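You operate a simulated robot arm through the tools that you are given. There is no shell and no other tool.

The job below is to be done with a simulated robot arm. You get a single attempt, and the scene is never put back.

Task
Wipe the table door's streak off, then slide it about half open.
Fine: damp the round sponge on the teal tray and put it back; unlatch only after the wipe, slide the glass gently. What is to be rubbed or washed off counts as gone when no trace of it is left.

It is judged by the outcome, as a careful person would: the job done as asked, and still so three seconds after it is handed in. It fails if anything else is knocked over, pushed out of place, dropped, spilled or broken.

Robot
A 6-joint arm with a two-finger gripper, fixed in place. Base frame: the origin is on the floor under the middle of its stand, x ahead of it, y to its left, z up. Lengths are in m, angles in rad, forces in N, time in s.
It reaches about 1.572 m from its shoulder. Its first joint turns from -2.897 to 2.897 rad. Payload 2.45 kg.
The tool frame sits at the grasp point between the pads (the TCP): z along the fingers, y along the line on which they close. The tips reach 0.02 m beyond it. The gripper opens to 0.14 m; its body begins 0.168 m behind the TCP.
Orientation is told as [roll, pitch, yaw] about the base's x, y, z axes, in that order, counted from this pose: with the fingers straight down and closing along the base's y, the tool's x points along the base's -x, its y along +y and its z along -z.

Tools
- The arm moves only by the tool jog_arm. Its argument "motion" is a list of rows, each a list of 7 numbers: the shift along the tool's x, y, z in units of 20 mm (1.0 is 20 mm), then the turn, a rotation vector about the tool's x, y, z in units of 8 degrees (1.0 is 8 degrees), then the closure, from 0 (fully open) to 1 (shut). In form: [[tx, ty, tz, ax, ay, az, claw], ...]. A call has 1 to 20 rows; each row shifts and turns the commanded pose from where the row before left it, along the tool's axes as they then stand. A call with a number of a shift or a turn outside -1 to 1 is refused whole. Rows are played at 5 a second. More than 0.05 m and 0.15 rad between two rows, or a gripper value outside its range, and nothing of the call is played. A pose out of reach is approached as far as the arm can. The call stops where the force on the tool passes 60 N (or 10 N more than at its start, if that is more) or the arm is blocked; 0.2 s more then pass. The fingers move at their own pace (about 0.045 m/s each) and stop on an object; they squeeze with about 25 N. The grip force told is the motor's: it shows also when the fingers shut on nothing. Time passes only in rows, and 0.2 s behind the last, so rows that do not move let the fingers close. The reply holds the time, the measured pose of the TCP, the force on the tool along the base axes, the opening and the grip force, in the units named above and with some noise, with the torque about the TCP (base axes, N m) and any sound that the robot's microphone picked up.
- Cameras (640 x 400 px; columns grow to the right, rows downward): "scene" is fixed at [0.0543, 0.6511, 1.7617]; the picture's right is [-0.49, -0.87, 0.00], its down [-0.56, 0.32, -0.77] and it looks along [0.67, -0.38, -0.64] (base axes); focal length 314 px, centre (320, 200). "wrist" rides on the gripper at [0.078, 0.011, -0.209] in the tool frame; the picture's right is [-0.14, 0.99, 0.00], its down [-0.92, -0.13, -0.37] and it looks along [-0.36, -0.05, 0.93] (tool axes); focal length 280 px, centre (320, 200). There is no depth. A picture from a camera that has moved, and an enlarged one, comes with that camera's place and axes in the base frame and with its lens. The place of the scene camera against the robot may be out by one fixed shift of up to 0.018 m in any direction.
- grab_frame(camera): a new picture of that camera. The clock stands still meanwhile.
- inspect(camera, box): a new picture of the part [left, top, right, bottom] of that camera's present view, enlarged. The clock stands still meanwhile.
- sign_off(): hands the job in; it is judged then, once.

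Nothing tells you positions but the pictures and the camera data. Unless the task says otherwise, let go and move clear before handing in.

The tools are called by a JSON object that holds its "api" and its "payload". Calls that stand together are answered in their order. jog_arm: Moves the arm, as the interface text tells. Its arguments: {"type":"object","properties":{"motion":{"type":"array"}},"required":["motion"]} The other tools are called the same way: grab_frame (camera) takes a picture; inspect (camera, box) takes an enlarged picture of a part of a camera's view; sign_off () hands the job in.

At the start:

```text
clock: 0.0
ee_pos: [0.5612, 0.0723, 1.4593]
tool_rot: [0.002, -0.002, 0.0]
force: [0.1, -0.1, 0.4]
ft_torque: [0.02, 0.03, -0.01]
finger_gap: 0.1399
grip_force: 0.0
```

scene: 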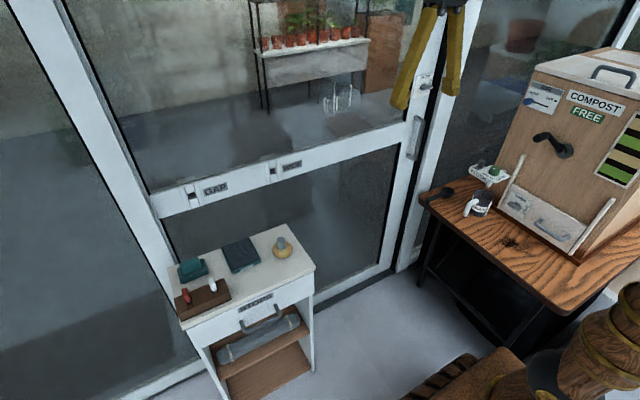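
wrist: 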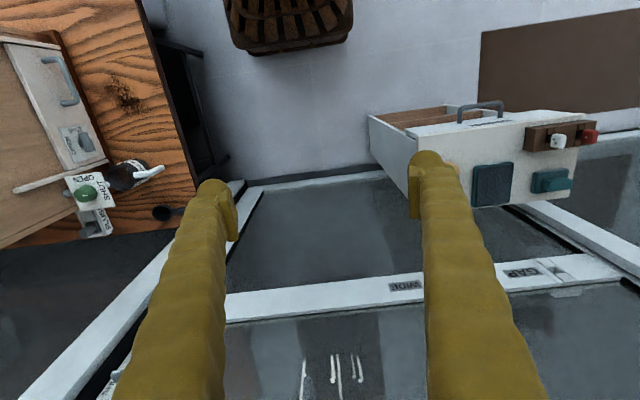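

I see a large sliding glass door ahead with a small white cabinet (sponges/pads on top), and a wooden table on the right carrying a compost box. I'll look closer before moving anything.

{"api": "inspect", "payload": {"camera": "scene", "box": [140, 200, 340, 325]}}

{"api": "inspect", "payload": {"camera": "scene", "box": [400, 50, 640, 200]}}

{"api": "inspect", "payload": {"camera": "scene", "box": [400, 150, 640, 300]}}

{"api": "inspect", "payload": {"camera": "scene", "box": [240, 60, 480, 210]}}

{"api": "inspect", "payload": {"camera": "wrist", "box": [0, 20, 240, 250]}}

{"api": "inspect", "payload": {"camera": "wrist", "box": [360, 80, 620, 240]}}

```text
3.20 times, centred on (240, 262) of scene
camera zoom: at [0.0543, 0.6511, 1.7617], right [-0.49, -0.87, 0.0], down [-0.56, 0.32, -0.77], along [0.67, -0.38, -0.64], focal length 1005 px, centre (576, 0)
```

zoom: 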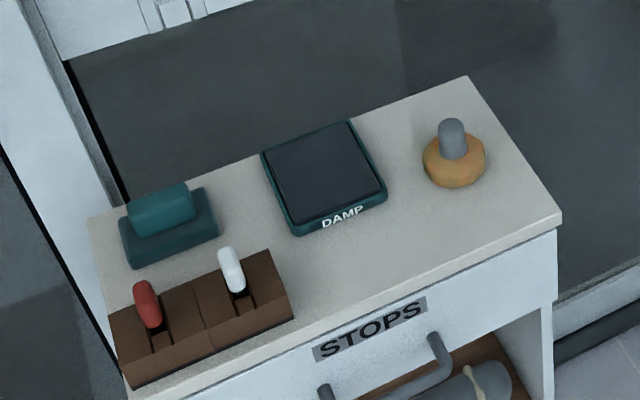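

```text
2.67 times, centred on (520, 125) of scene
camera zoom: at [0.0543, 0.6511, 1.7617], right [-0.49, -0.87, 0.0], down [-0.56, 0.32, -0.77], along [0.67, -0.38, -0.64], focal length 838 px, centre (-213, 400)
```

zoom: 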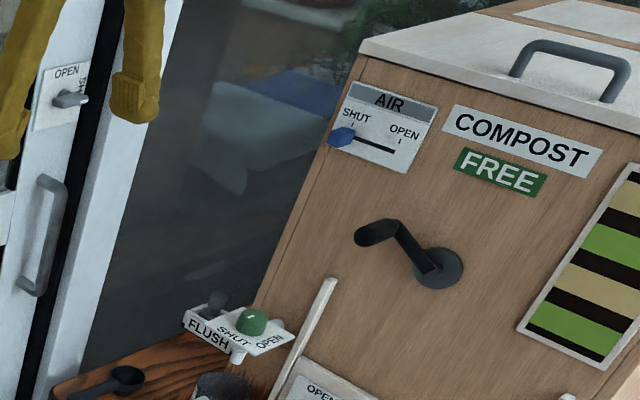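

```text
2.67 times, centred on (520, 225) of scene
camera zoom: at [0.0543, 0.6511, 1.7617], right [-0.49, -0.87, 0.0], down [-0.56, 0.32, -0.77], along [0.67, -0.38, -0.64], focal length 838 px, centre (-213, 133)
```

zoom: 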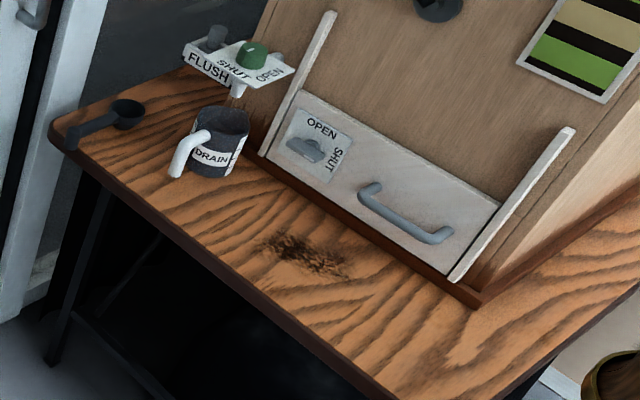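

```text
2.67 times, centred on (360, 135) of scene
camera zoom: at [0.0543, 0.6511, 1.7617], right [-0.49, -0.87, 0.0], down [-0.56, 0.32, -0.77], along [0.67, -0.38, -0.64], focal length 838 px, centre (213, 373)
```

zoom: 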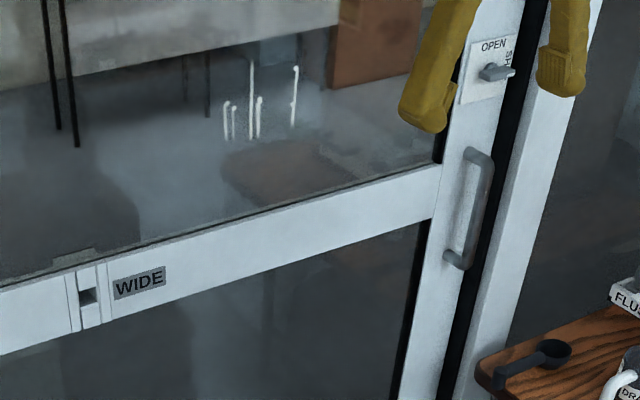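

```text
1.74 times, centred on (120, 135) of wrist
camera zoom: at [0.4827, 0.0819, 1.6699], right [0.14, 0.99, 0.0], down [0.92, -0.13, 0.37], along [0.37, -0.05, -0.93], focal length 488 px, centre (668, 313)
```

zoom: 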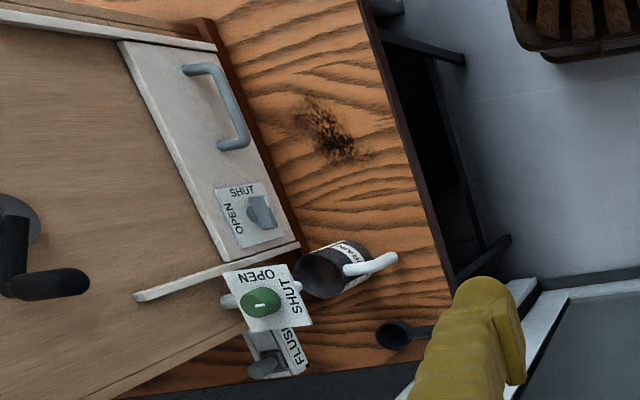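

```text
2.46 times, centred on (490, 160) of wrist
camera zoom: at [0.4827, 0.0819, 1.6699], right [0.14, 0.99, 0.0], down [0.92, -0.13, 0.37], along [0.37, -0.05, -0.93], focal length 690 px, centre (-98, 298)
```

zoom: 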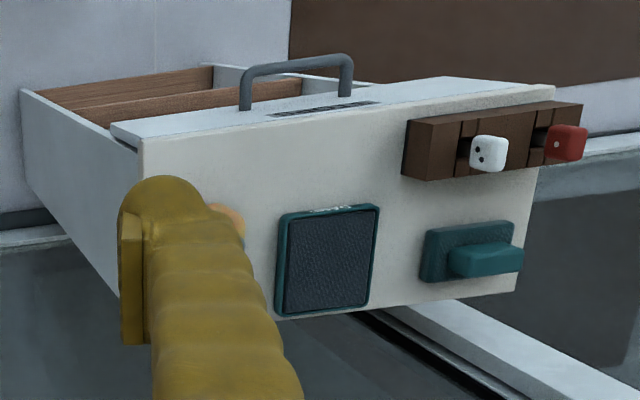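

The glass door's plane is around x≈0.97, with white drip streaks near (0.97, 0.05, 1.32). The round sponge is near (0.75, 0.41), the DAMP tray near (0.80, 0.54), and the latch and handle near y≈-0.36. I'll look at the rest of the door and the cabinet items more closely first.

{"api": "inspect", "payload": {"camera": "scene", "box": [165, 140, 325, 240]}}

{"api": "inspect", "payload": {"camera": "scene", "box": [0, 0, 200, 125]}}

{"api": "inspect", "payload": {"camera": "scene", "box": [0, 120, 200, 400]}}

{"api": "inspect", "payload": {"camera": "scene", "box": [290, 60, 390, 125]}}

{"api": "inspect", "payload": {"camera": "scene", "box": [380, 50, 460, 100]}}

{"api": "inspect", "payload": {"camera": "wrist", "box": [220, 180, 620, 400]}}

{"api": "inspect", "payload": {"camera": "scene", "box": [330, 180, 490, 320]}}

{"api": "inspect", "payload": {"camera": "scene", "box": [440, 0, 560, 180]}}

```text
4.00 times, centred on (245, 190) of scene
camera zoom: at [0.0543, 0.6511, 1.7617], right [-0.49, -0.87, 0.0], down [-0.56, 0.32, -0.77], along [0.67, -0.38, -0.64], focal length 1256 px, centre (620, 240)
```

zoom: 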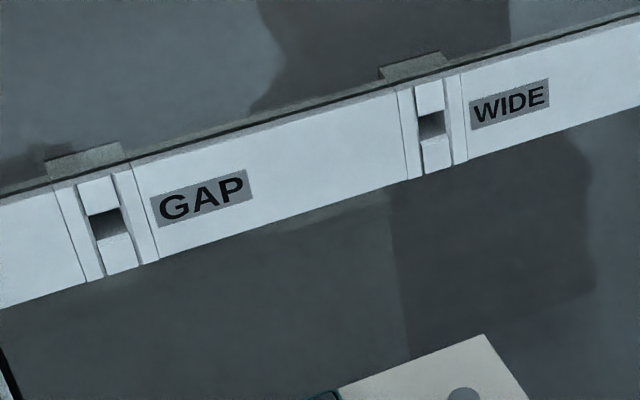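

```text
3.20 times, centred on (100, 62) of scene
camera zoom: at [0.0543, 0.6511, 1.7617], right [-0.49, -0.87, 0.0], down [-0.56, 0.32, -0.77], along [0.67, -0.38, -0.64], focal length 1005 px, centre (1024, 640)
```

zoom: 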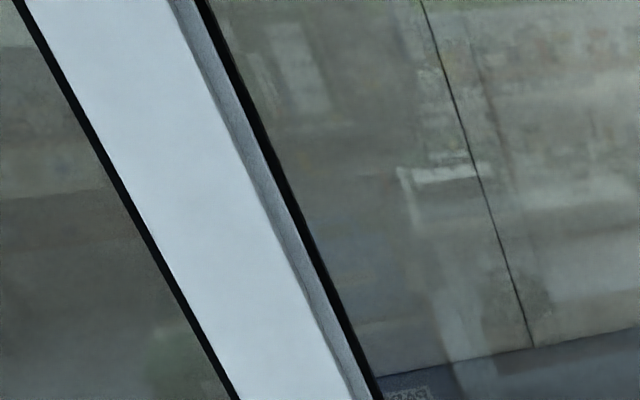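

```text
1.43 times, centred on (100, 260) of scene
camera zoom: at [0.0543, 0.6511, 1.7617], right [-0.49, -0.87, 0.0], down [-0.56, 0.32, -0.77], along [0.67, -0.38, -0.64], focal length 449 px, centre (634, 114)
```

zoom: 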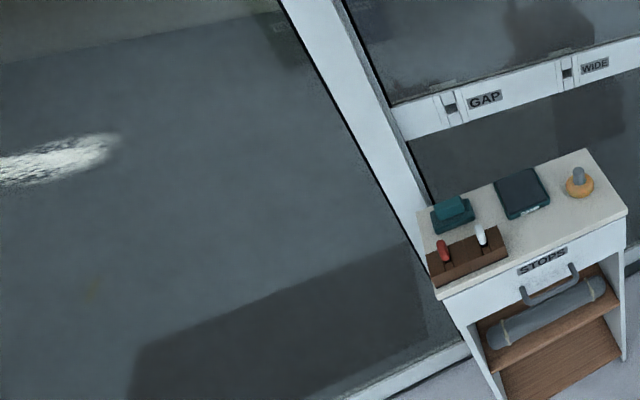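

```text
6.15 times, centred on (340, 92) of scene
camera zoom: at [0.0543, 0.6511, 1.7617], right [-0.49, -0.87, 0.0], down [-0.56, 0.32, -0.77], along [0.67, -0.38, -0.64], focal length 1933 px, centre (197, 862)
```

zoom: 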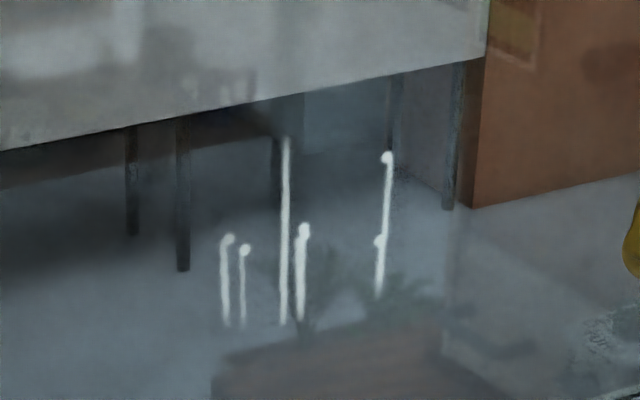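

```text
8.00 times, centred on (420, 75) of scene
camera zoom: at [0.0543, 0.6511, 1.7617], right [-0.49, -0.87, 0.0], down [-0.56, 0.32, -0.77], along [0.67, -0.38, -0.64], focal length 2513 px, centre (-480, 1200)
```

zoom: 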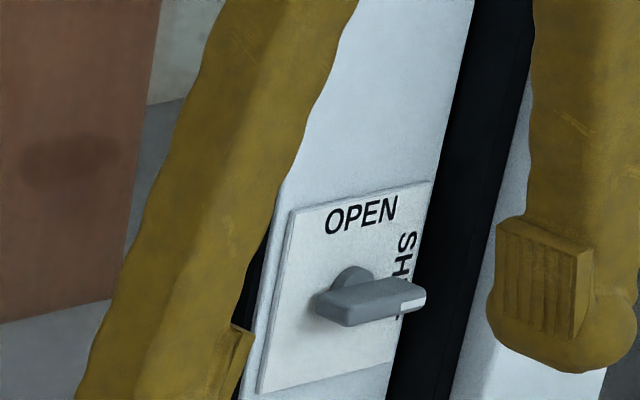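

```text
1.60 times, centred on (420, 290) of wrist
camera zoom: at [0.4827, 0.0819, 1.6699], right [0.14, 0.99, 0.0], down [0.92, -0.13, 0.37], along [0.37, -0.05, -0.93], focal length 449 px, centre (160, 56)
```

zoom: 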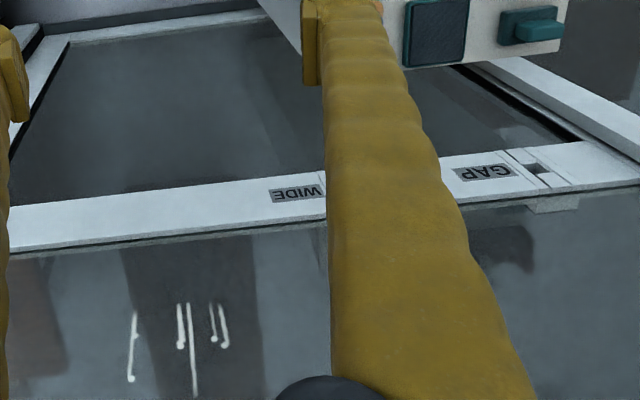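

```text
2.86 times, centred on (410, 250) of scene
camera zoom: at [0.0543, 0.6511, 1.7617], right [-0.49, -0.87, 0.0], down [-0.56, 0.32, -0.77], along [0.67, -0.38, -0.64], focal length 898 px, centre (63, 57)
```

zoom: 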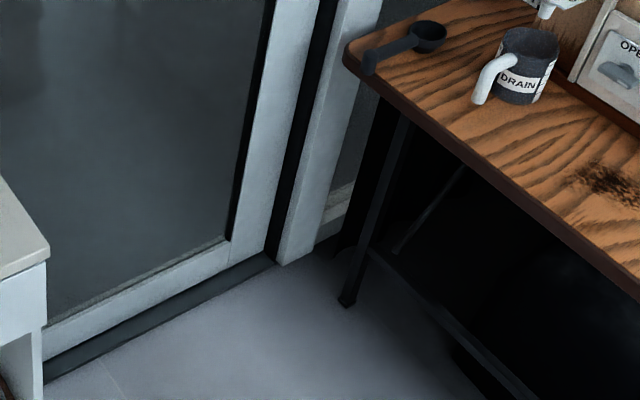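

```text
2.22 times, centred on (500, 90) of scene
camera zoom: at [0.0543, 0.6511, 1.7617], right [-0.49, -0.87, 0.0], down [-0.56, 0.32, -0.77], along [0.67, -0.38, -0.64], focal length 698 px, centre (-80, 444)
```

zoom: 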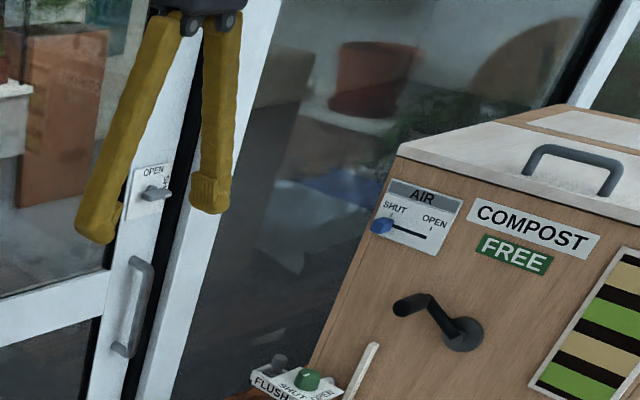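

The streaks sit on the middle glass panel at roughly y -0.03 to 0.12, z 1.25 to 1.37, and no stops are fitted. First I'll move above the round sponge at about (0.75, 0.41) and refine its position with the wrist camera.

{"api": "jog_arm", "payload": {"motion": [[-0.5, 0.98, 0.7, 0, 0, 0, 0], [-0.5, 0.98, 0.7, 0, 0, 0, 0], [-0.5, 0.98, 0.7, 0, 0, 0, 0], [-0.5, 0.98, 0.7, 0, 0, 0, 0], [-0.5, 0.98, 0.7, 0, 0, 0, 0], [-0.5, 0.98, 0.7, 0, 0, 0, 0], [-0.5, 0.98, 0.7, 0, 0, 0, 0], [-0.5, 0.98, 0.7, 0, 0, 0, 0], [-0.5, 0.98, 0.7, 0, 0, 0, 0], [-0.5, 0.98, 0.7, 0, 0, 0, 0], [-0.5, 0.98, 0.7, 0, 0, 0, 0], [-0.5, 0.98, 0.7, 0, 0, 0, 0], [-0.5, 0.98, 0.7, 0, 0, 0, 0], [-0.5, 0.98, 0.7, 0, 0, 0, 0], [-0.5, 0.98, 0.7, 0, 0, 0, 0], [-0.5, 0.98, 0.7, 0, 0, 0, 0], [-0.5, 0.98, 0.7, 0, 0, 0, 0], [0, 0, 0, 0, 0, 0, 0]]}}

{"api": "grab_frame", "payload": {"camera": "wrist"}}

{"api": "grab_frame", "payload": {"camera": "scene"}}

```text
clock: 3.8
ee_pos: [0.732, 0.4054, 1.2211]
tool_rot: [0.002, 0.0, 0.0]
force: [0.5, -0.3, 0.0]
ft_torque: [0.03, -0.01, 0.01]
finger_gap: 0.1399
grip_force: 0.0
```

```text
taken
camera wrist: at [0.6529, 0.4158, 1.4319], right [0.14, 0.99, 0.0], down [0.92, -0.13, 0.37], along [0.37, -0.05, -0.93], focal length 280 px, centre (320, 200)
```

wrist: 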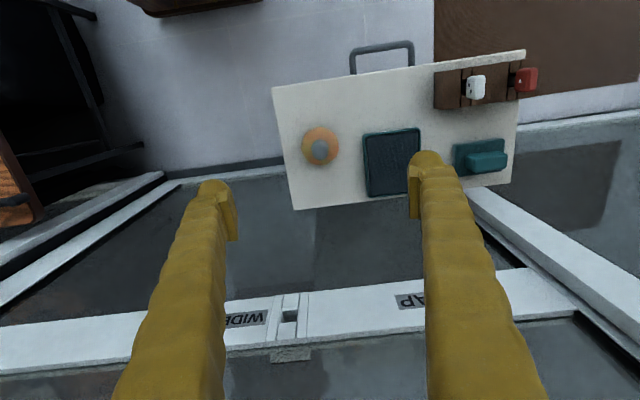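

```text
taken
```

scene: 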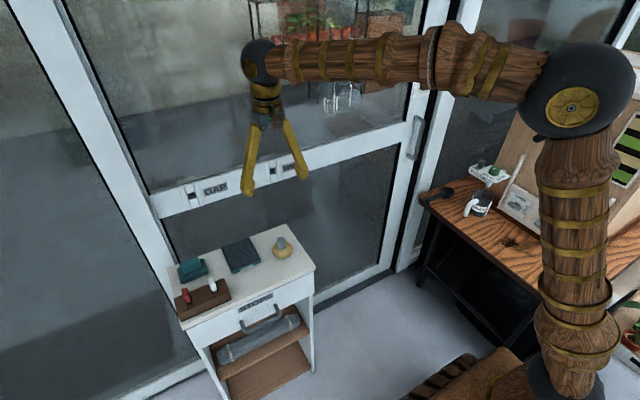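

The sponge shows clearly in the wrist view. I'll enlarge it to pin down the knob and the tray.

{"api": "inspect", "payload": {"camera": "wrist", "box": [280, 110, 440, 210]}}

{"api": "inspect", "payload": {"camera": "scene", "box": [200, 220, 328, 300]}}

```text
4.00 times, centred on (360, 160) of wrist
camera zoom: at [0.6529, 0.4158, 1.4319], right [0.14, 0.99, 0.0], down [0.92, -0.13, 0.37], along [0.37, -0.05, -0.93], focal length 1122 px, centre (160, 360)
```

zoom: 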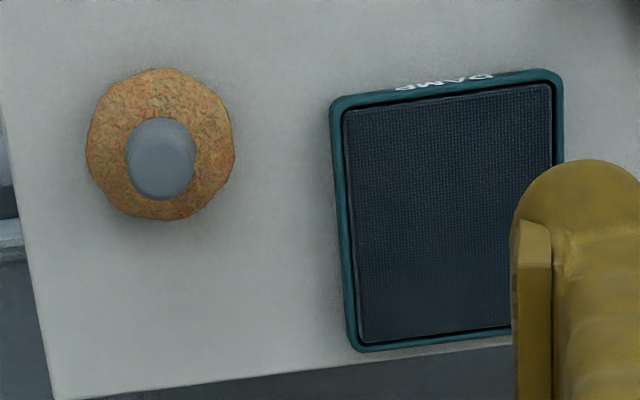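

```text
5.00 times, centred on (264, 260) of scene
camera zoom: at [0.0543, 0.6511, 1.7617], right [-0.49, -0.87, 0.0], down [-0.56, 0.32, -0.77], along [0.67, -0.38, -0.64], focal length 1571 px, centre (600, -100)
```

zoom: 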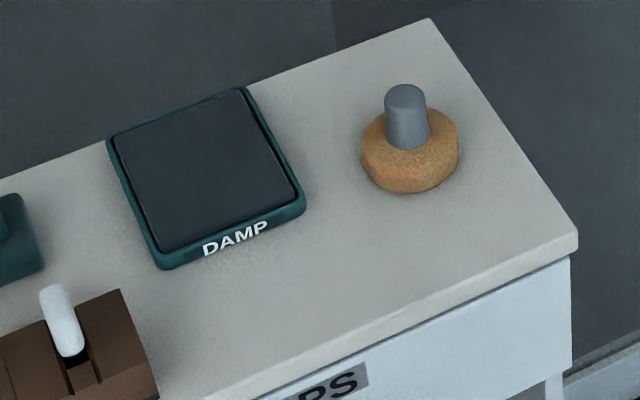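

The knob is at about (0.748, 0.403) with its top near z≈0.96, and the tray centre is at about (0.807, 0.539, 0.905). I'll lower to just above the knob with the gripper open and check alignment.

{"api": "jog_arm", "payload": {"motion": [[-0.4, -0.05, 0.8, 0, 0, 0, 0], [-0.4, -0.05, 0.9, 0, 0, 0, 0], [0, 0, 0.9, 0, 0, 0, 0], [0, 0, 0.9, 0, 0, 0, 0], [0, 0, 0.9, 0, 0, 0, 0], [0, 0, 0.9, 0, 0, 0, 0], [0, 0, 0.9, 0, 0, 0, 0], [0, 0, 0.9, 0, 0, 0, 0], [0, 0, 0.9, 0, 0, 0, 0], [0, 0, 0.9, 0, 0, 0, 0], [0, 0, 0.9, 0, 0, 0, 0], [0, 0, 0.5, 0, 0, 0, 0.4], [0, 0, 0, 0, 0, 0, 0.4], [0, 0, 0, 0, 0, 0, 0.4]]}}

{"api": "grab_frame", "payload": {"camera": "wrist"}}

{"api": "inspect", "payload": {"camera": "scene", "box": [200, 180, 360, 300]}}

```text
clock: 6.8
ee_pos: [0.749, 0.4023, 1.0176]
tool_rot: [0.001, -0.002, 0.001]
force: [0.4, 0.5, -0.2]
ft_torque: [0.0, -0.01, -0.01]
finger_gap: 0.084
grip_force: 0.0
```

```text
taken
camera wrist: at [0.67, 0.4133, 1.2271], right [0.14, 0.99, 0.0], down [0.92, -0.13, 0.37], along [0.37, -0.05, -0.93], focal length 280 px, centre (320, 200)
```

wrist: 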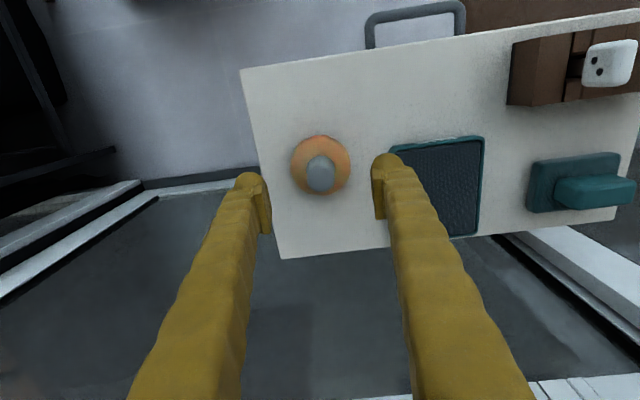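

```text
3.33 times, centred on (280, 240) of scene
camera zoom: at [0.0543, 0.6511, 1.7617], right [-0.49, -0.87, 0.0], down [-0.56, 0.32, -0.77], along [0.67, -0.38, -0.64], focal length 1047 px, centre (453, 67)
```

zoom: 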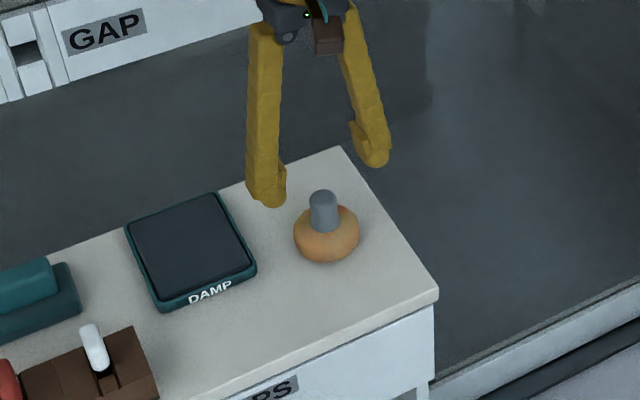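

The gripper is aligned over the knob at (0.749, 0.402). Now I'll descend to grasp height and check before closing.

{"api": "jog_arm", "payload": {"motion": [[0, 0, 0.7, 0, 0, 0, 0.4], [0, 0, 0.7, 0, 0, 0, 0.4], [0, 0, 0.7, 0, 0, 0, 0.4], [0, 0, 0.7, 0, 0, 0, 0.4], [0, 0, 0.6, 0, 0, 0, 0.4], [0, 0, 0, 0, 0, 0, 0.4]]}}

{"api": "inspect", "payload": {"camera": "wrist", "box": [220, 120, 420, 245]}}

{"api": "inspect", "payload": {"camera": "scene", "box": [240, 200, 336, 280]}}

```text
clock: 8.2
ee_pos: [0.7489, 0.4016, 0.9492]
tool_rot: [0.001, -0.002, -0.001]
force: [0.5, 1.3, 0.4]
ft_torque: [0.01, 0.02, -0.03]
finger_gap: 0.0842
grip_force: 0.0
```

```text
3.20 times, centred on (320, 182) of wrist
camera zoom: at [0.6694, 0.4122, 1.1584], right [0.14, 0.99, 0.0], down [0.92, -0.13, 0.37], along [0.37, -0.05, -0.93], focal length 897 px, centre (320, 256)
```

zoom: 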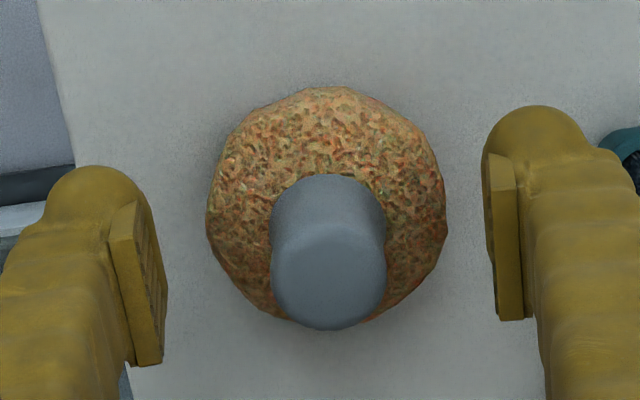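

```text
5.00 times, centred on (288, 240) of scene
camera zoom: at [0.0543, 0.6511, 1.7617], right [-0.49, -0.87, 0.0], down [-0.56, 0.32, -0.77], along [0.67, -0.38, -0.64], focal length 1571 px, centre (480, 0)
```

zoom: 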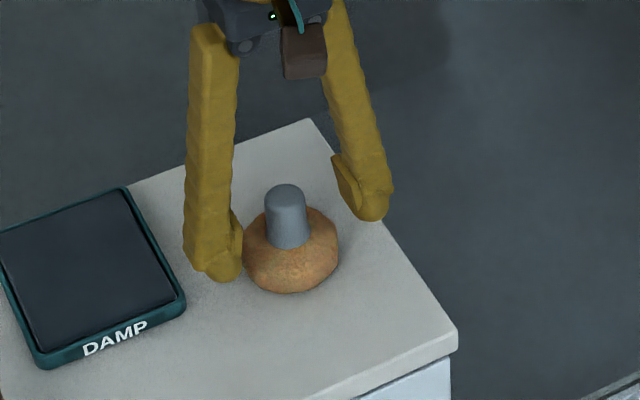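

The knob centre is about 6 mm further in x than the TCP. I'll correct that, lower slightly and close on the knob.

{"api": "jog_arm", "payload": {"motion": [[-0.3, 0.1, 0.15, 0, 0, 0, 0.4], [0, 0, 0.1, 0, 0, 0, 0.4], [0, 0, 0, 0, 0, 0, 0.6], [0, 0, 0, 0, 0, 0, 0.75], [0, 0, 0, 0, 0, 0, 0.9], [0, 0, 0, 0, 0, 0, 1], [0, 0, 0, 0, 0, 0, 1], [0, 0, 0, 0, 0, 0, 1], [0, 0, 0, 0, 0, 0, 1]]}}

{"api": "inspect", "payload": {"camera": "wrist", "box": [220, 120, 420, 245]}}

{"api": "inspect", "payload": {"camera": "scene", "box": [240, 200, 336, 280]}}

```text
clock: 10.2
ee_pos: [0.7552, 0.405, 0.9456]
tool_rot: [0.0, -0.004, 0.001]
force: [0.4, 1.1, 36.4]
ft_torque: [-0.02, 0.12, 0.04]
finger_gap: 0.0332
grip_force: 25.1
```

```text
3.20 times, centred on (320, 182) of wrist
camera zoom: at [0.6756, 0.4149, 1.1544], right [0.14, 0.99, 0.0], down [0.92, -0.13, 0.37], along [0.37, -0.05, -0.93], focal length 897 px, centre (320, 256)
```

zoom: 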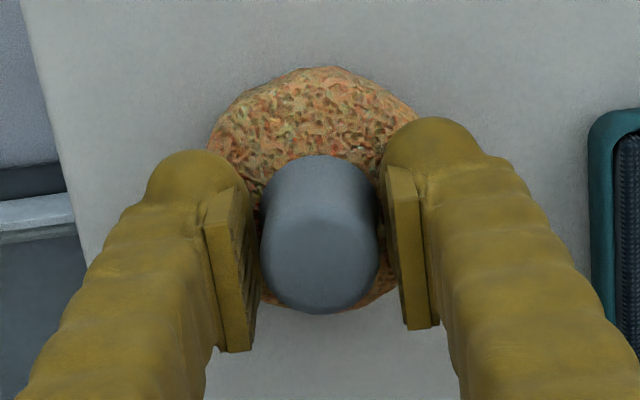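

```text
5.00 times, centred on (288, 240) of scene
camera zoom: at [0.0543, 0.6511, 1.7617], right [-0.49, -0.87, 0.0], down [-0.56, 0.32, -0.77], along [0.67, -0.38, -0.64], focal length 1571 px, centre (480, 0)
```

zoom: 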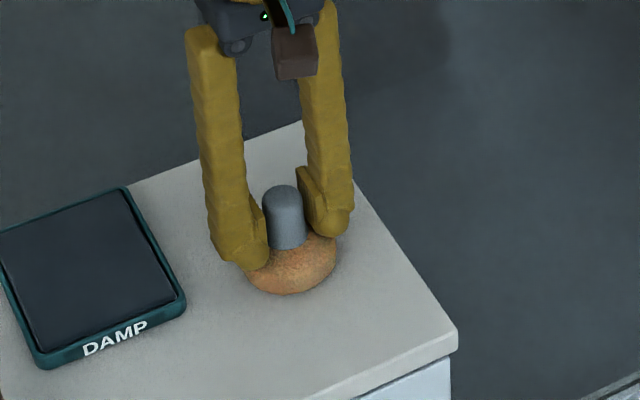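

The fingertips are pressing on the sponge body at about 36 N. I'll ease open, rise about 5 mm and close again on the knob only.

{"api": "jog_arm", "payload": {"motion": [[0, 0, 0, 0, 0, 0, 0.6], [0, 0, -0.15, 0, 0, 0, 0.6], [0, 0, -0.15, 0, 0, 0, 0.6], [0, 0, 0, 0, 0, 0, 0.6], [0, 0, 0, 0, 0, 0, 0.75], [0, 0, 0, 0, 0, 0, 0.9], [0, 0, 0, 0, 0, 0, 1], [0, 0, 0, 0, 0, 0, 1], [0, 0, 0, 0, 0, 0, 1], [0, 0, 0, 0, 0, 0, 1]]}}

{"api": "inspect", "payload": {"camera": "wrist", "box": [220, 120, 420, 245]}}

```text
clock: 12.4
ee_pos: [0.7539, 0.4043, 0.95]
tool_rot: [0.002, -0.002, 0.0]
force: [0.8, -0.1, -0.7]
ft_torque: [0.0, 0.01, 0.01]
finger_gap: 0.029
grip_force: 24.5
```

```text
3.20 times, centred on (320, 182) of wrist
camera zoom: at [0.6757, 0.4155, 1.1591], right [0.14, 0.99, 0.0], down [0.92, -0.13, 0.37], along [0.37, -0.05, -0.93], focal length 897 px, centre (320, 256)
```

zoom: 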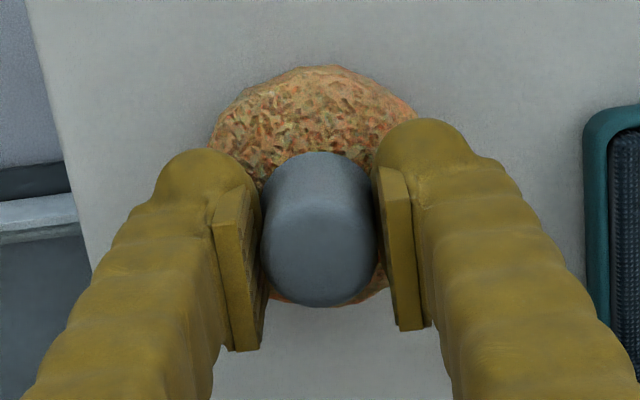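

The knob is now gripped cleanly with a 29 mm gap and no vertical load. I'll lift it and carry it over the DAMP tray at (0.807, 0.539).

{"api": "jog_arm", "payload": {"motion": [[0, 0, -0.3, 0, 0, 0, 1], [0, 0, -0.7, 0, 0, 0, 1], [0, 0, -1, 0, 0, 0, 1], [0, 0, -1, 0, 0, 0, 1], [0, 0, -0.8, 0, 0, 0, 1], [-0.38, 0.95, 0, 0, 0, 0, 1], [-0.38, 0.95, 0, 0, 0, 0, 1], [-0.38, 0.95, 0, 0, 0, 0, 1], [-0.38, 0.95, 0, 0, 0, 0, 1], [-0.38, 0.95, 0, 0, 0, 0, 1], [-0.38, 0.95, 0, 0, 0, 0, 1], [-0.38, 0.95, 0, 0, 0, 0, 1], [0, 0, 0, 0, 0, 0, 1]]}}

{"api": "grab_frame", "payload": {"camera": "wrist"}}

{"api": "inspect", "payload": {"camera": "scene", "box": [160, 180, 336, 300]}}

```text
clock: 15.2
ee_pos: [0.8079, 0.5383, 1.0263]
tool_rot: [0.001, -0.003, 0.0]
force: [0.3, -0.3, -0.7]
ft_torque: [0.04, -0.06, 0.0]
finger_gap: 0.029
grip_force: 25.2
```

```text
taken
camera wrist: at [0.7296, 0.5487, 1.2356], right [0.14, 0.99, 0.0], down [0.92, -0.13, 0.37], along [0.37, -0.05, -0.93], focal length 280 px, centre (320, 200)
```

wrist: 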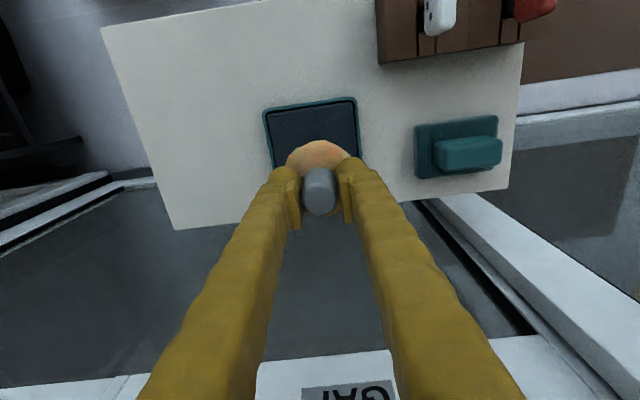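

```text
3.33 times, centred on (248, 240) of scene
camera zoom: at [0.0543, 0.6511, 1.7617], right [-0.49, -0.87, 0.0], down [-0.56, 0.32, -0.77], along [0.67, -0.38, -0.64], focal length 1047 px, centre (560, 67)
```

zoom: 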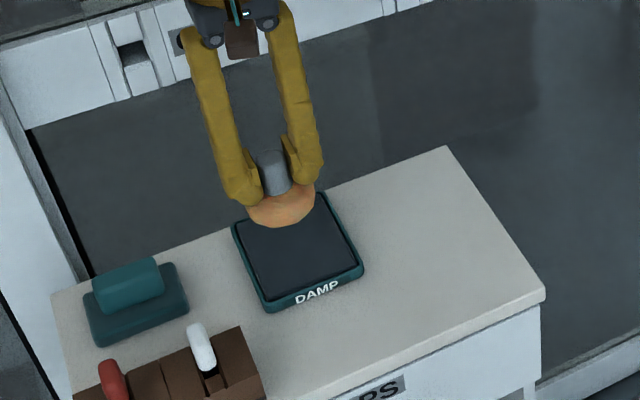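

I'm over the tray, though its centre looks closer to (0.80, 0.533). I'll nudge over and descend in small steps, watching the force.

{"api": "jog_arm", "payload": {"motion": [[0.3, -0.25, 0.6, 0, 0, 0, 1], [0, 0, 0.7, 0, 0, 0, 1], [0, 0, 0.7, 0, 0, 0, 1], [0, 0, 0.4, 0, 0, 0, 1], [0, 0, 0.2, 0, 0, 0, 1], [0, 0, 0.1, 0, 0, 0, 1], [0, 0, 0, 0, 0, 0, 1]]}}

{"api": "inspect", "payload": {"camera": "scene", "box": [180, 210, 308, 290]}}

```text
clock: 16.8
ee_pos: [0.8027, 0.5333, 0.9715]
tool_rot: [0.003, 0.0, 0.001]
force: [0.0, 0.3, -0.6]
ft_torque: [0.01, 0.0, -0.01]
finger_gap: 0.0291
grip_force: 25.2
```

```text
5.00 times, centred on (244, 250) of scene
camera zoom: at [0.0543, 0.6511, 1.7617], right [-0.49, -0.87, 0.0], down [-0.56, 0.32, -0.77], along [0.67, -0.38, -0.64], focal length 1571 px, centre (700, -50)
```

zoom: 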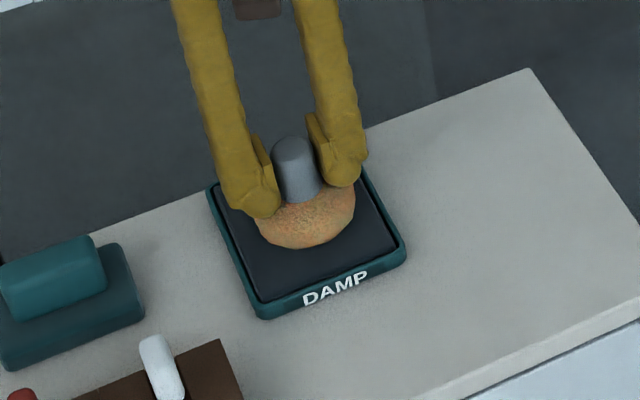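

The sponge is just above the pad. I'll continue down in 1 mm steps until it makes contact.

{"api": "jog_arm", "payload": {"motion": [[0, 0, 0.05, 0, 0, 0, 1], [0, 0, 0.05, 0, 0, 0, 1], [0, 0, 0.05, 0, 0, 0, 1], [0, 0, 0.05, 0, 0, 0, 1], [0, 0, 0, 0, 0, 0, 1]]}}

```text
clock: 18.0
ee_pos: [0.8018, 0.5324, 0.9683]
tool_rot: [0.002, -0.002, -0.001]
force: [-0.2, 0.2, -0.7]
ft_torque: [0.02, 0.0, 0.0]
finger_gap: 0.029
grip_force: 25.1
```

{"api": "jog_arm", "payload": {"motion": [[0, 0, 0.05, 0, 0, 0, 1], [0, 0, 0.05, 0, 0, 0, 1], [0, 0, 0.05, 0, 0, 0, 1], [0, 0, 0.05, 0, 0, 0, 1], [0, 0, 0.05, 0, 0, 0, 1], [0, 0, 0, 0, 0, 0, 1]]}}

```text
clock: 19.4
ee_pos: [0.8016, 0.533, 0.9643]
tool_rot: [0.004, -0.004, 0.0]
force: [4.3, -1.9, 43.5]
ft_torque: [-0.07, -0.03, 0.02]
finger_gap: 0.029
grip_force: 25.5
```

There's contact at about 43 N, so I'll back off slightly to a moderate press and hold so the sponge takes up water.

{"api": "jog_arm", "payload": {"motion": [[0, 0, -0.03, 0, 0, 0, 1], [0, 0, 0, 0, 0, 0, 1], [0, 0, 0, 0, 0, 0, 1], [0, 0, 0, 0, 0, 0, 1], [0, 0, 0, 0, 0, 0, 1], [0, 0, 0, 0, 0, 0, 1], [0, 0, 0, 0, 0, 0, 1], [0, 0, 0, 0, 0, 0, 1]]}}

{"api": "inspect", "payload": {"camera": "scene", "box": [180, 210, 308, 290]}}

{"api": "inspect", "payload": {"camera": "wrist", "box": [220, 120, 420, 245]}}

```text
clock: 21.2
ee_pos: [0.8017, 0.534, 0.9642]
tool_rot: [0.002, -0.004, -0.001]
force: [2.5, -0.7, 29.8]
ft_torque: [-0.05, 0.06, -0.03]
finger_gap: 0.0292
grip_force: 25.0
```

```text
5.00 times, centred on (244, 250) of scene
camera zoom: at [0.0543, 0.6511, 1.7617], right [-0.49, -0.87, 0.0], down [-0.56, 0.32, -0.77], along [0.67, -0.38, -0.64], focal length 1571 px, centre (700, -50)
```

zoom: 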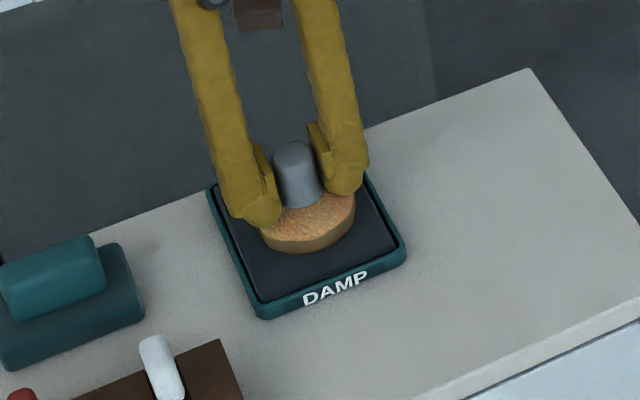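

```text
3.20 times, centred on (320, 182) of wrist
camera zoom: at [0.7223, 0.5439, 1.1741], right [0.14, 0.99, 0.0], down [0.92, -0.13, 0.37], along [0.37, -0.05, -0.93], focal length 897 px, centre (320, 256)
```

zoom: 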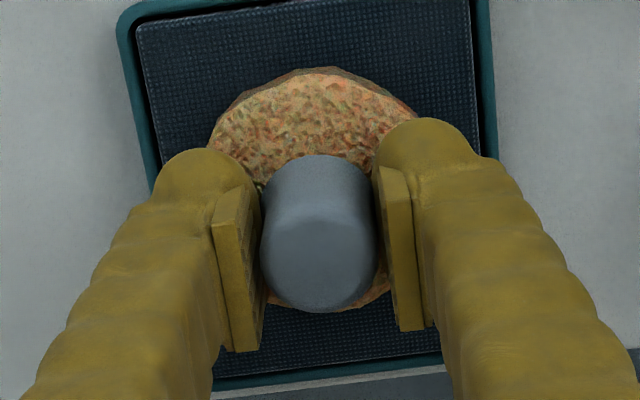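

The sponge's rim has darkened where it touched the pad, so it is damp. I'll lift it and carry it back toward the robot at the streak's height.

{"api": "jog_arm", "payload": {"motion": [[0, 0, -0.2, 0, 0, 0, 1], [0, 0, -0.6, 0, 0, 0, 1], [0, 0, -1, 0, 0, 0, 1], [0, 0, -1, 0, 0, 0, 1], [0, 0, -1, 0, 0, 0, 1], [0, 0, -1, 0, 0, 0, 1], [0.2, -0.95, -0.8, 0, 0, 0, 1], [0.2, -0.95, -0.8, 0, 0, 0, 1], [0.2, -0.95, -0.8, 0, 0, 0, 1], [0.2, -0.95, -0.8, 0, 0, 0, 1], [0.2, -0.95, -0.8, 0, 0, 0, 1], [0.2, -0.95, -0.8, 0, 0, 0, 1], [0.2, -0.95, -0.8, 0, 0, 0, 1], [0.2, -0.95, -0.8, 0, 0, 0, 1], [0.2, -0.95, -0.8, 0, 0, 0, 1], [0.2, -0.95, -0.8, 0, 0, 0, 1], [0.2, -0.95, -0.8, 0, 0, 0, 1], [0.2, -0.95, -0.8, 0, 0, 0, 1], [0.2, -0.95, -0.8, 0, 0, 0, 1], [0, 0, 0, 0, 0, 0, 1]]}}

{"api": "grab_frame", "payload": {"camera": "scene"}}

{"api": "inspect", "payload": {"camera": "wrist", "box": [220, 120, 420, 245]}}

```text
clock: 25.4
ee_pos: [0.7491, 0.2851, 1.2672]
tool_rot: [0.001, -0.003, -0.001]
force: [0.0, 0.5, -0.7]
ft_torque: [-0.01, -0.01, -0.03]
finger_gap: 0.0292
grip_force: 24.6
```

```text
taken
```

scene: 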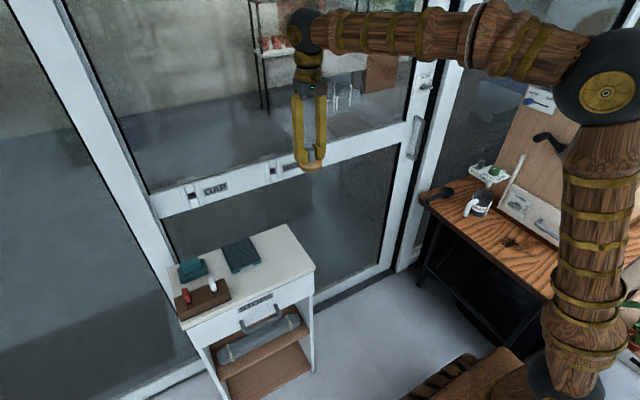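

```text
3.20 times, centred on (320, 182) of wrist
camera zoom: at [0.6701, 0.2955, 1.4776], right [0.14, 0.99, 0.0], down [0.92, -0.13, 0.37], along [0.37, -0.05, -0.93], focal length 897 px, centre (320, 256)
```

zoom: 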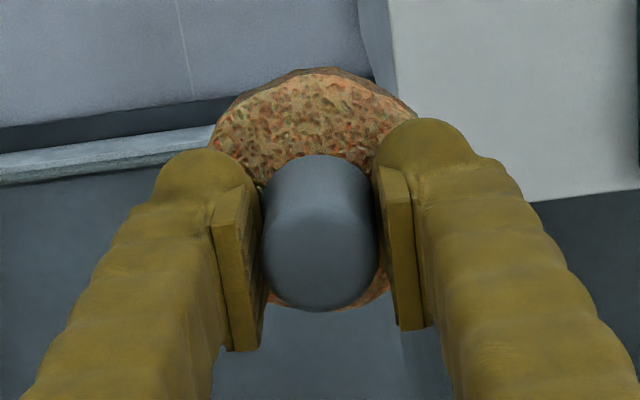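

The sponge is still held well. I'll start pitching the tool toward the door, a few rows first to confirm the sign, while moving in -y.

{"api": "jog_arm", "payload": {"motion": [[0, -0.9, 0, 0, -0.5, 0, 1], [0, -0.9, 0, 0, -1, 0, 1], [0, -0.9, 0, 0, -1, 0, 1], [0, 0, 0, 0, 0, 0, 1]]}}

```text
clock: 26.4
ee_pos: [0.7499, 0.2316, 1.2669]
tool_rot: [0.001, -0.351, 0.001]
force: [-0.8, 0.4, 0.4]
ft_torque: [0.0, 0.03, 0.0]
finger_gap: 0.0293
grip_force: 25.0
```

The sign is right (pitch going negative swings the fingers toward +x). I'll continue to a full 90°.

{"api": "jog_arm", "payload": {"motion": [[0, -0.9, 0, 0, -0.972, 0, 1], [0, -0.9, 0, 0, -0.972, 0, 1], [0, -0.9, 0, 0, -0.972, 0, 1], [0, -0.9, 0, 0, -0.972, 0, 1], [0, -0.9, 0, 0, -0.972, 0, 1], [0, -0.9, 0, 0, -0.972, 0, 1], [0, -0.9, 0, 0, -0.972, 0, 1], [0, -0.9, 0, 0, -0.972, 0, 1], [0, -0.9, 0, 0, -0.972, 0, 1], [0, 0, 0, 0, 0, 0, 1]]}}

{"api": "grab_frame", "payload": {"camera": "scene"}}

{"api": "grab_frame", "payload": {"camera": "wrist"}}

```text
clock: 28.6
ee_pos: [0.7489, 0.0793, 1.2693]
tool_rot: [2.072, -1.57, -2.081]
force: [-0.7, 0.6, 0.0]
ft_torque: [-0.02, -0.01, -0.03]
finger_gap: 0.0287
grip_force: 24.3
out of reach, approached as far as the arm can: row 9
```

```text
taken
```

scene: 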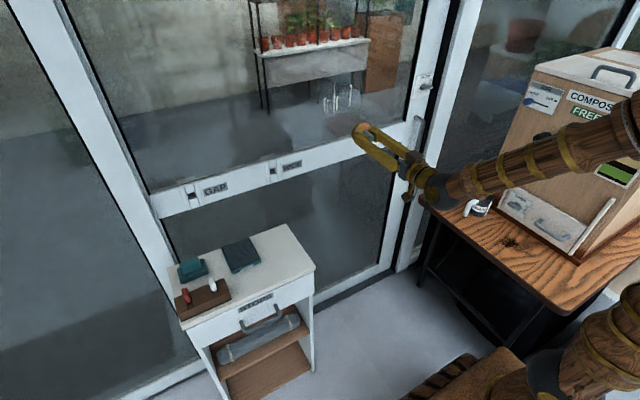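

```text
taken
camera wrist: at [0.5397, 0.0915, 1.1913], right [0.01, 0.99, 0.14], down [-0.37, -0.13, 0.92], along [0.93, -0.06, 0.37], focal length 280 px, centre (320, 200)
```

wrist: 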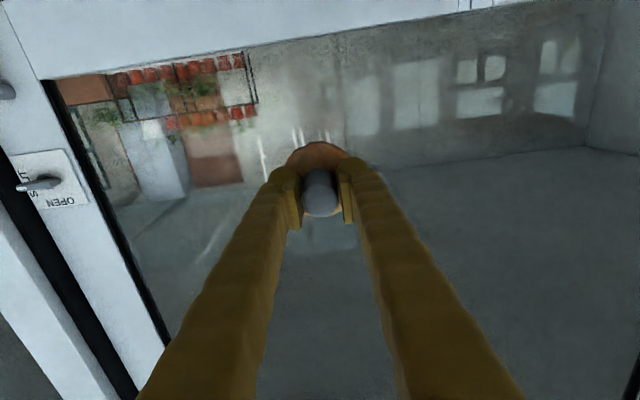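

The tool now points at the door. The arm was a bit too folded for the last row, so moving forward should ease that. I'll advance to about x=0.90 (sponge front about 5 cm from the glass) and look.

{"api": "jog_arm", "payload": {"motion": [[0, 0, 0.5, 0, 0, 0, 1], [0, 0, 0.75, 0, 0, 0, 1], [0, 0, 0.75, 0, 0, 0, 1], [0, 0, 0.75, 0, 0, 0, 1], [0, 0, 0.75, 0, 0, 0, 1], [0, 0, 0.75, 0, 0, 0, 1], [0, 0, 0.75, 0, 0, 0, 1], [0, 0, 0.75, 0, 0, 0, 1], [0, 0, 0.75, 0, 0, 0, 1], [0, 0, 0, 0, 0, 0, 1]]}}

{"api": "grab_frame", "payload": {"camera": "scene"}}

{"api": "grab_frame", "payload": {"camera": "wrist"}}

```text
clock: 30.8
ee_pos: [0.8748, 0.0994, 1.2725]
tool_rot: [1.319, -1.568, -1.33]
force: [-0.5, -0.1, -1.1]
ft_torque: [0.0, 0.04, -0.01]
finger_gap: 0.029
grip_force: 24.8
out of reach, approached as far as the arm can: row 3, 5, 6, 8
```

```text
taken
```

scene: 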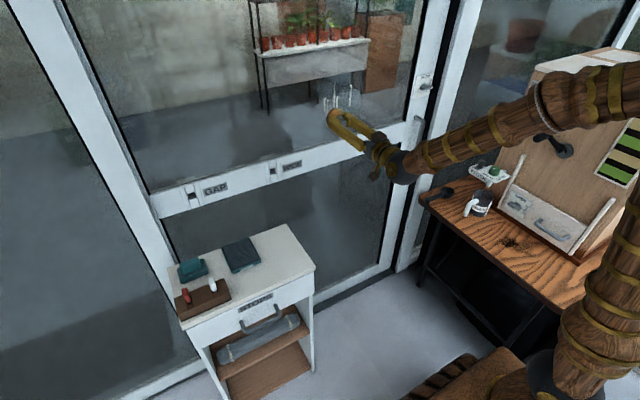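

```text
taken
camera wrist: at [0.6647, 0.1125, 1.1952], right [0.01, 0.99, 0.14], down [-0.37, -0.12, 0.92], along [0.93, -0.06, 0.36], focal length 280 px, centre (320, 200)
```

wrist: 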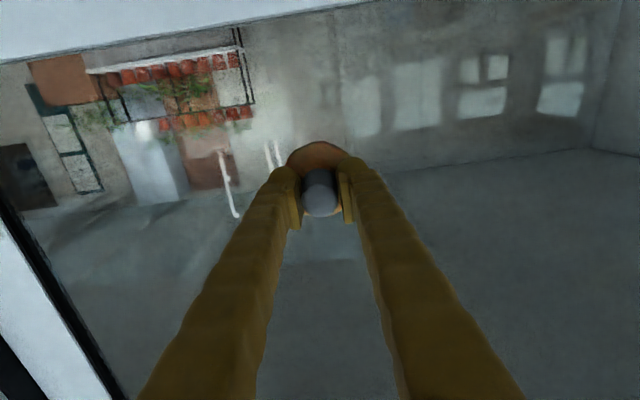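

The tool points at the glass, but the arm drifted about 2 cm in y, with some rows hitting a limit. I'll test small y moves to understand it while still clear of the glass.

{"api": "jog_arm", "payload": {"motion": [[0, 0, 0, 0, 0, 0, 1], [0, 0, 0, 0, 0, 0, 1], [0, -0.5, 0, 0, 0, 0, 1], [0, -0.5, 0, 0, 0, 0, 1], [0, 0, 0, 0, 0, 0, 1]]}}

```text
clock: 32.0
ee_pos: [0.8717, 0.0953, 1.2772]
tool_rot: [0.903, -1.571, -0.917]
force: [-0.1, 0.0, 0.4]
ft_torque: [0.01, 0.0, 0.02]
finger_gap: 0.0288
grip_force: 25.1
out of reach, approached as far as the arm can: row 3, 4
```

I think the forearm roll is sitting near its ±166° limit, because the wrist flipped past its straight position off-plane. I'll pitch back down about 48° to unroll it, then centre at y≈0 and pitch forward in-plane so the wrist passes straight through.

{"api": "jog_arm", "payload": {"motion": [[0, 0, 0, 0, 0.6, 0, 1], [0, 0, 0, 0, 0.6, 0, 1], [0, 0, 0, 0, 0.6, 0, 1], [0, 0, 0, 0, 0.6, 0, 1], [0, 0, 0, 0, 0.6, 0, 1], [0, 0, 0, 0, 0.6, 0, 1], [0, 0, 0, 0, 0.6, 0, 1], [0, 0, 0, 0, 0.6, 0, 1], [0, 0, 0, 0, 0.6, 0, 1], [0, 0, 0, 0, 0.6, 0, 1], [0, 0, 0, 0, 0, 0, 1], [0, 0, 0, 0, 0, 0, 1]]}}

{"api": "grab_frame", "payload": {"camera": "scene"}}

```text
clock: 34.6
ee_pos: [0.8723, 0.091, 1.2772]
tool_rot: [0.002, -0.734, -0.003]
force: [0.8, -0.7, -0.4]
ft_torque: [0.01, 0.0, 0.01]
finger_gap: 0.0289
grip_force: 25.3
out of reach, approached as far as the arm can: row 7
```

```text
taken
```

scene: 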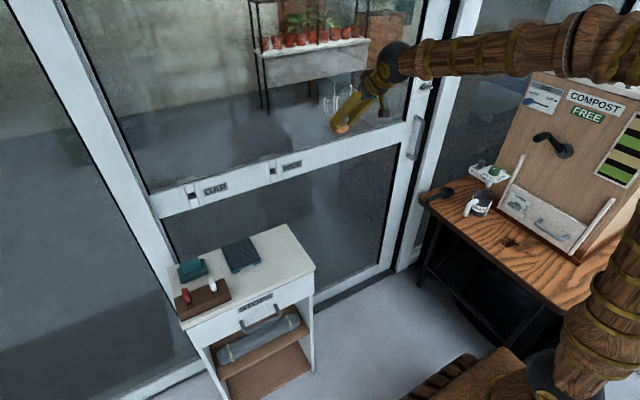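

The wrist is unrolled (pitch about -42°). Now I'll shift to y≈0.

{"api": "jog_arm", "payload": {"motion": [[0, -0.91, 0, 0, 0, 0, 1], [0, -0.91, 0, 0, 0, 0, 1], [0, -0.91, 0, 0, 0, 0, 1], [0, -0.91, 0, 0, 0, 0, 1], [0, -0.91, 0, 0, 0, 0, 1], [0, 0, 0, 0, 0, 0, 1], [0, 0, 0, 0, 0, 0, 1]]}}

```text
clock: 36.2
ee_pos: [0.8731, 0.0004, 1.2774]
tool_rot: [0.001, -0.734, -0.002]
force: [-0.7, -0.1, -1.0]
ft_torque: [0.01, 0.0, 0.04]
finger_gap: 0.0291
grip_force: 24.8
```

Centred at y≈0. Pitching up to horizontal in-plane now.

{"api": "jog_arm", "payload": {"motion": [[0, 0, 0, 0, -0.998, 0, 1], [0, 0, 0, 0, -0.998, 0, 1], [0, 0, 0, 0, -0.998, 0, 1], [0, 0, 0, 0, -0.998, 0, 1], [0, 0, 0, 0, -0.998, 0, 1], [0, 0, 0, 0, -0.998, 0, 1], [0, 0, 0, 0, 0, 0, 1], [0, 0, 0, 0, 0, 0, 1]]}}

{"api": "grab_frame", "payload": {"camera": "scene"}}

{"api": "grab_frame", "payload": {"camera": "wrist"}}

```text
clock: 38.0
ee_pos: [0.8718, -0.001, 1.2763]
tool_rot: [1.778, -1.568, -1.775]
force: [0.3, -0.6, -1.1]
ft_torque: [-0.03, -0.02, 0.0]
finger_gap: 0.0288
grip_force: 25.1
```

```text
taken
```

scene: 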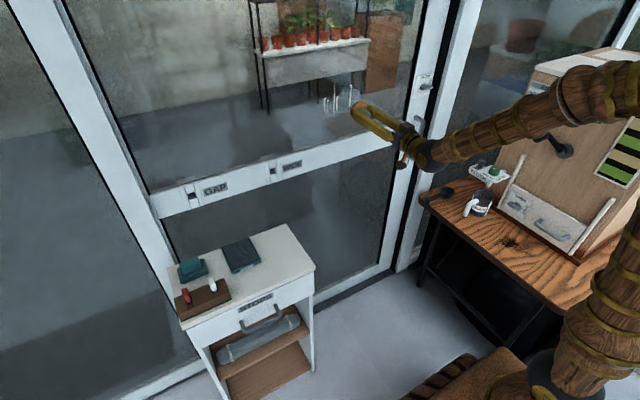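

```text
taken
camera wrist: at [0.6631, 0.0104, 1.2004], right [0.0, 0.99, 0.14], down [-0.37, -0.13, 0.92], along [0.93, -0.05, 0.37], focal length 280 px, centre (320, 200)
```

wrist: 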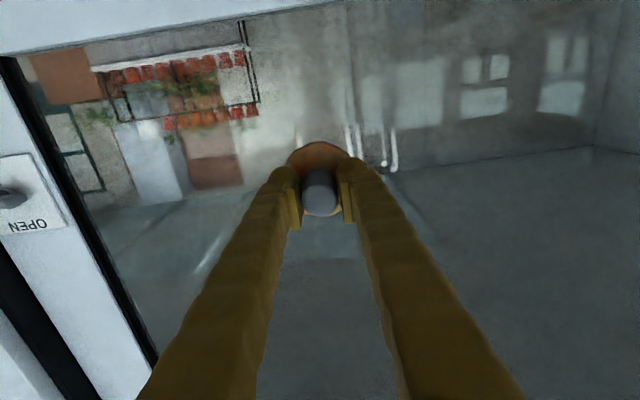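

The wrist passed through cleanly and the arm is at (0.872, 0, 1.276) facing the glass. I'll zoom in on the streaks to plan the wipe.

{"api": "inspect", "payload": {"camera": "wrist", "box": [240, 60, 440, 220]}}

{"api": "inspect", "payload": {"camera": "scene", "box": [300, 70, 400, 132]}}

```text
2.50 times, centred on (340, 140) of wrist
camera zoom: at [0.6631, 0.0104, 1.2004], right [0.0, 0.99, 0.14], down [-0.37, -0.13, 0.92], along [0.93, -0.05, 0.37], focal length 701 px, centre (270, 350)
```

zoom: 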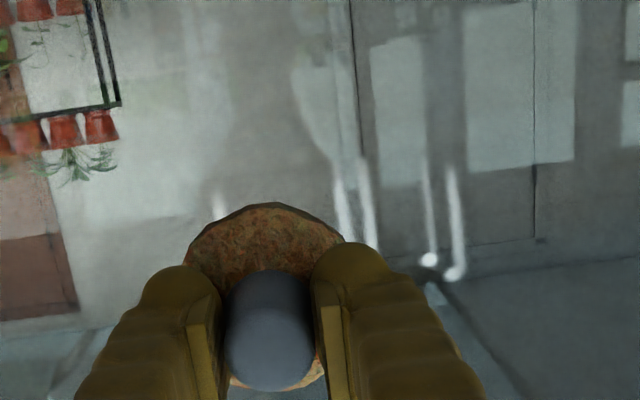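

```text
6.40 times, centred on (350, 101) of scene
camera zoom: at [0.0543, 0.6511, 1.7617], right [-0.49, -0.87, 0.0], down [-0.56, 0.32, -0.77], along [0.67, -0.38, -0.64], focal length 2010 px, centre (128, 834)
```

zoom: 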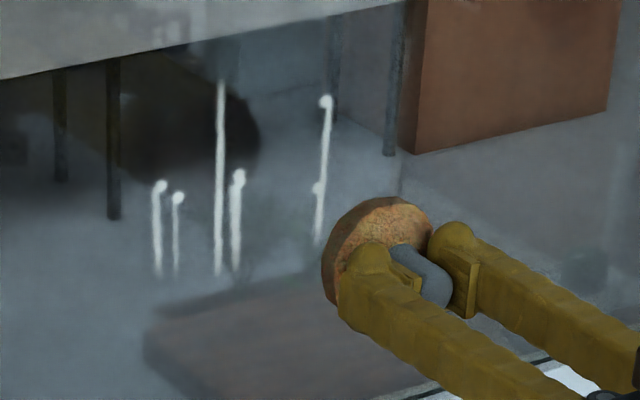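

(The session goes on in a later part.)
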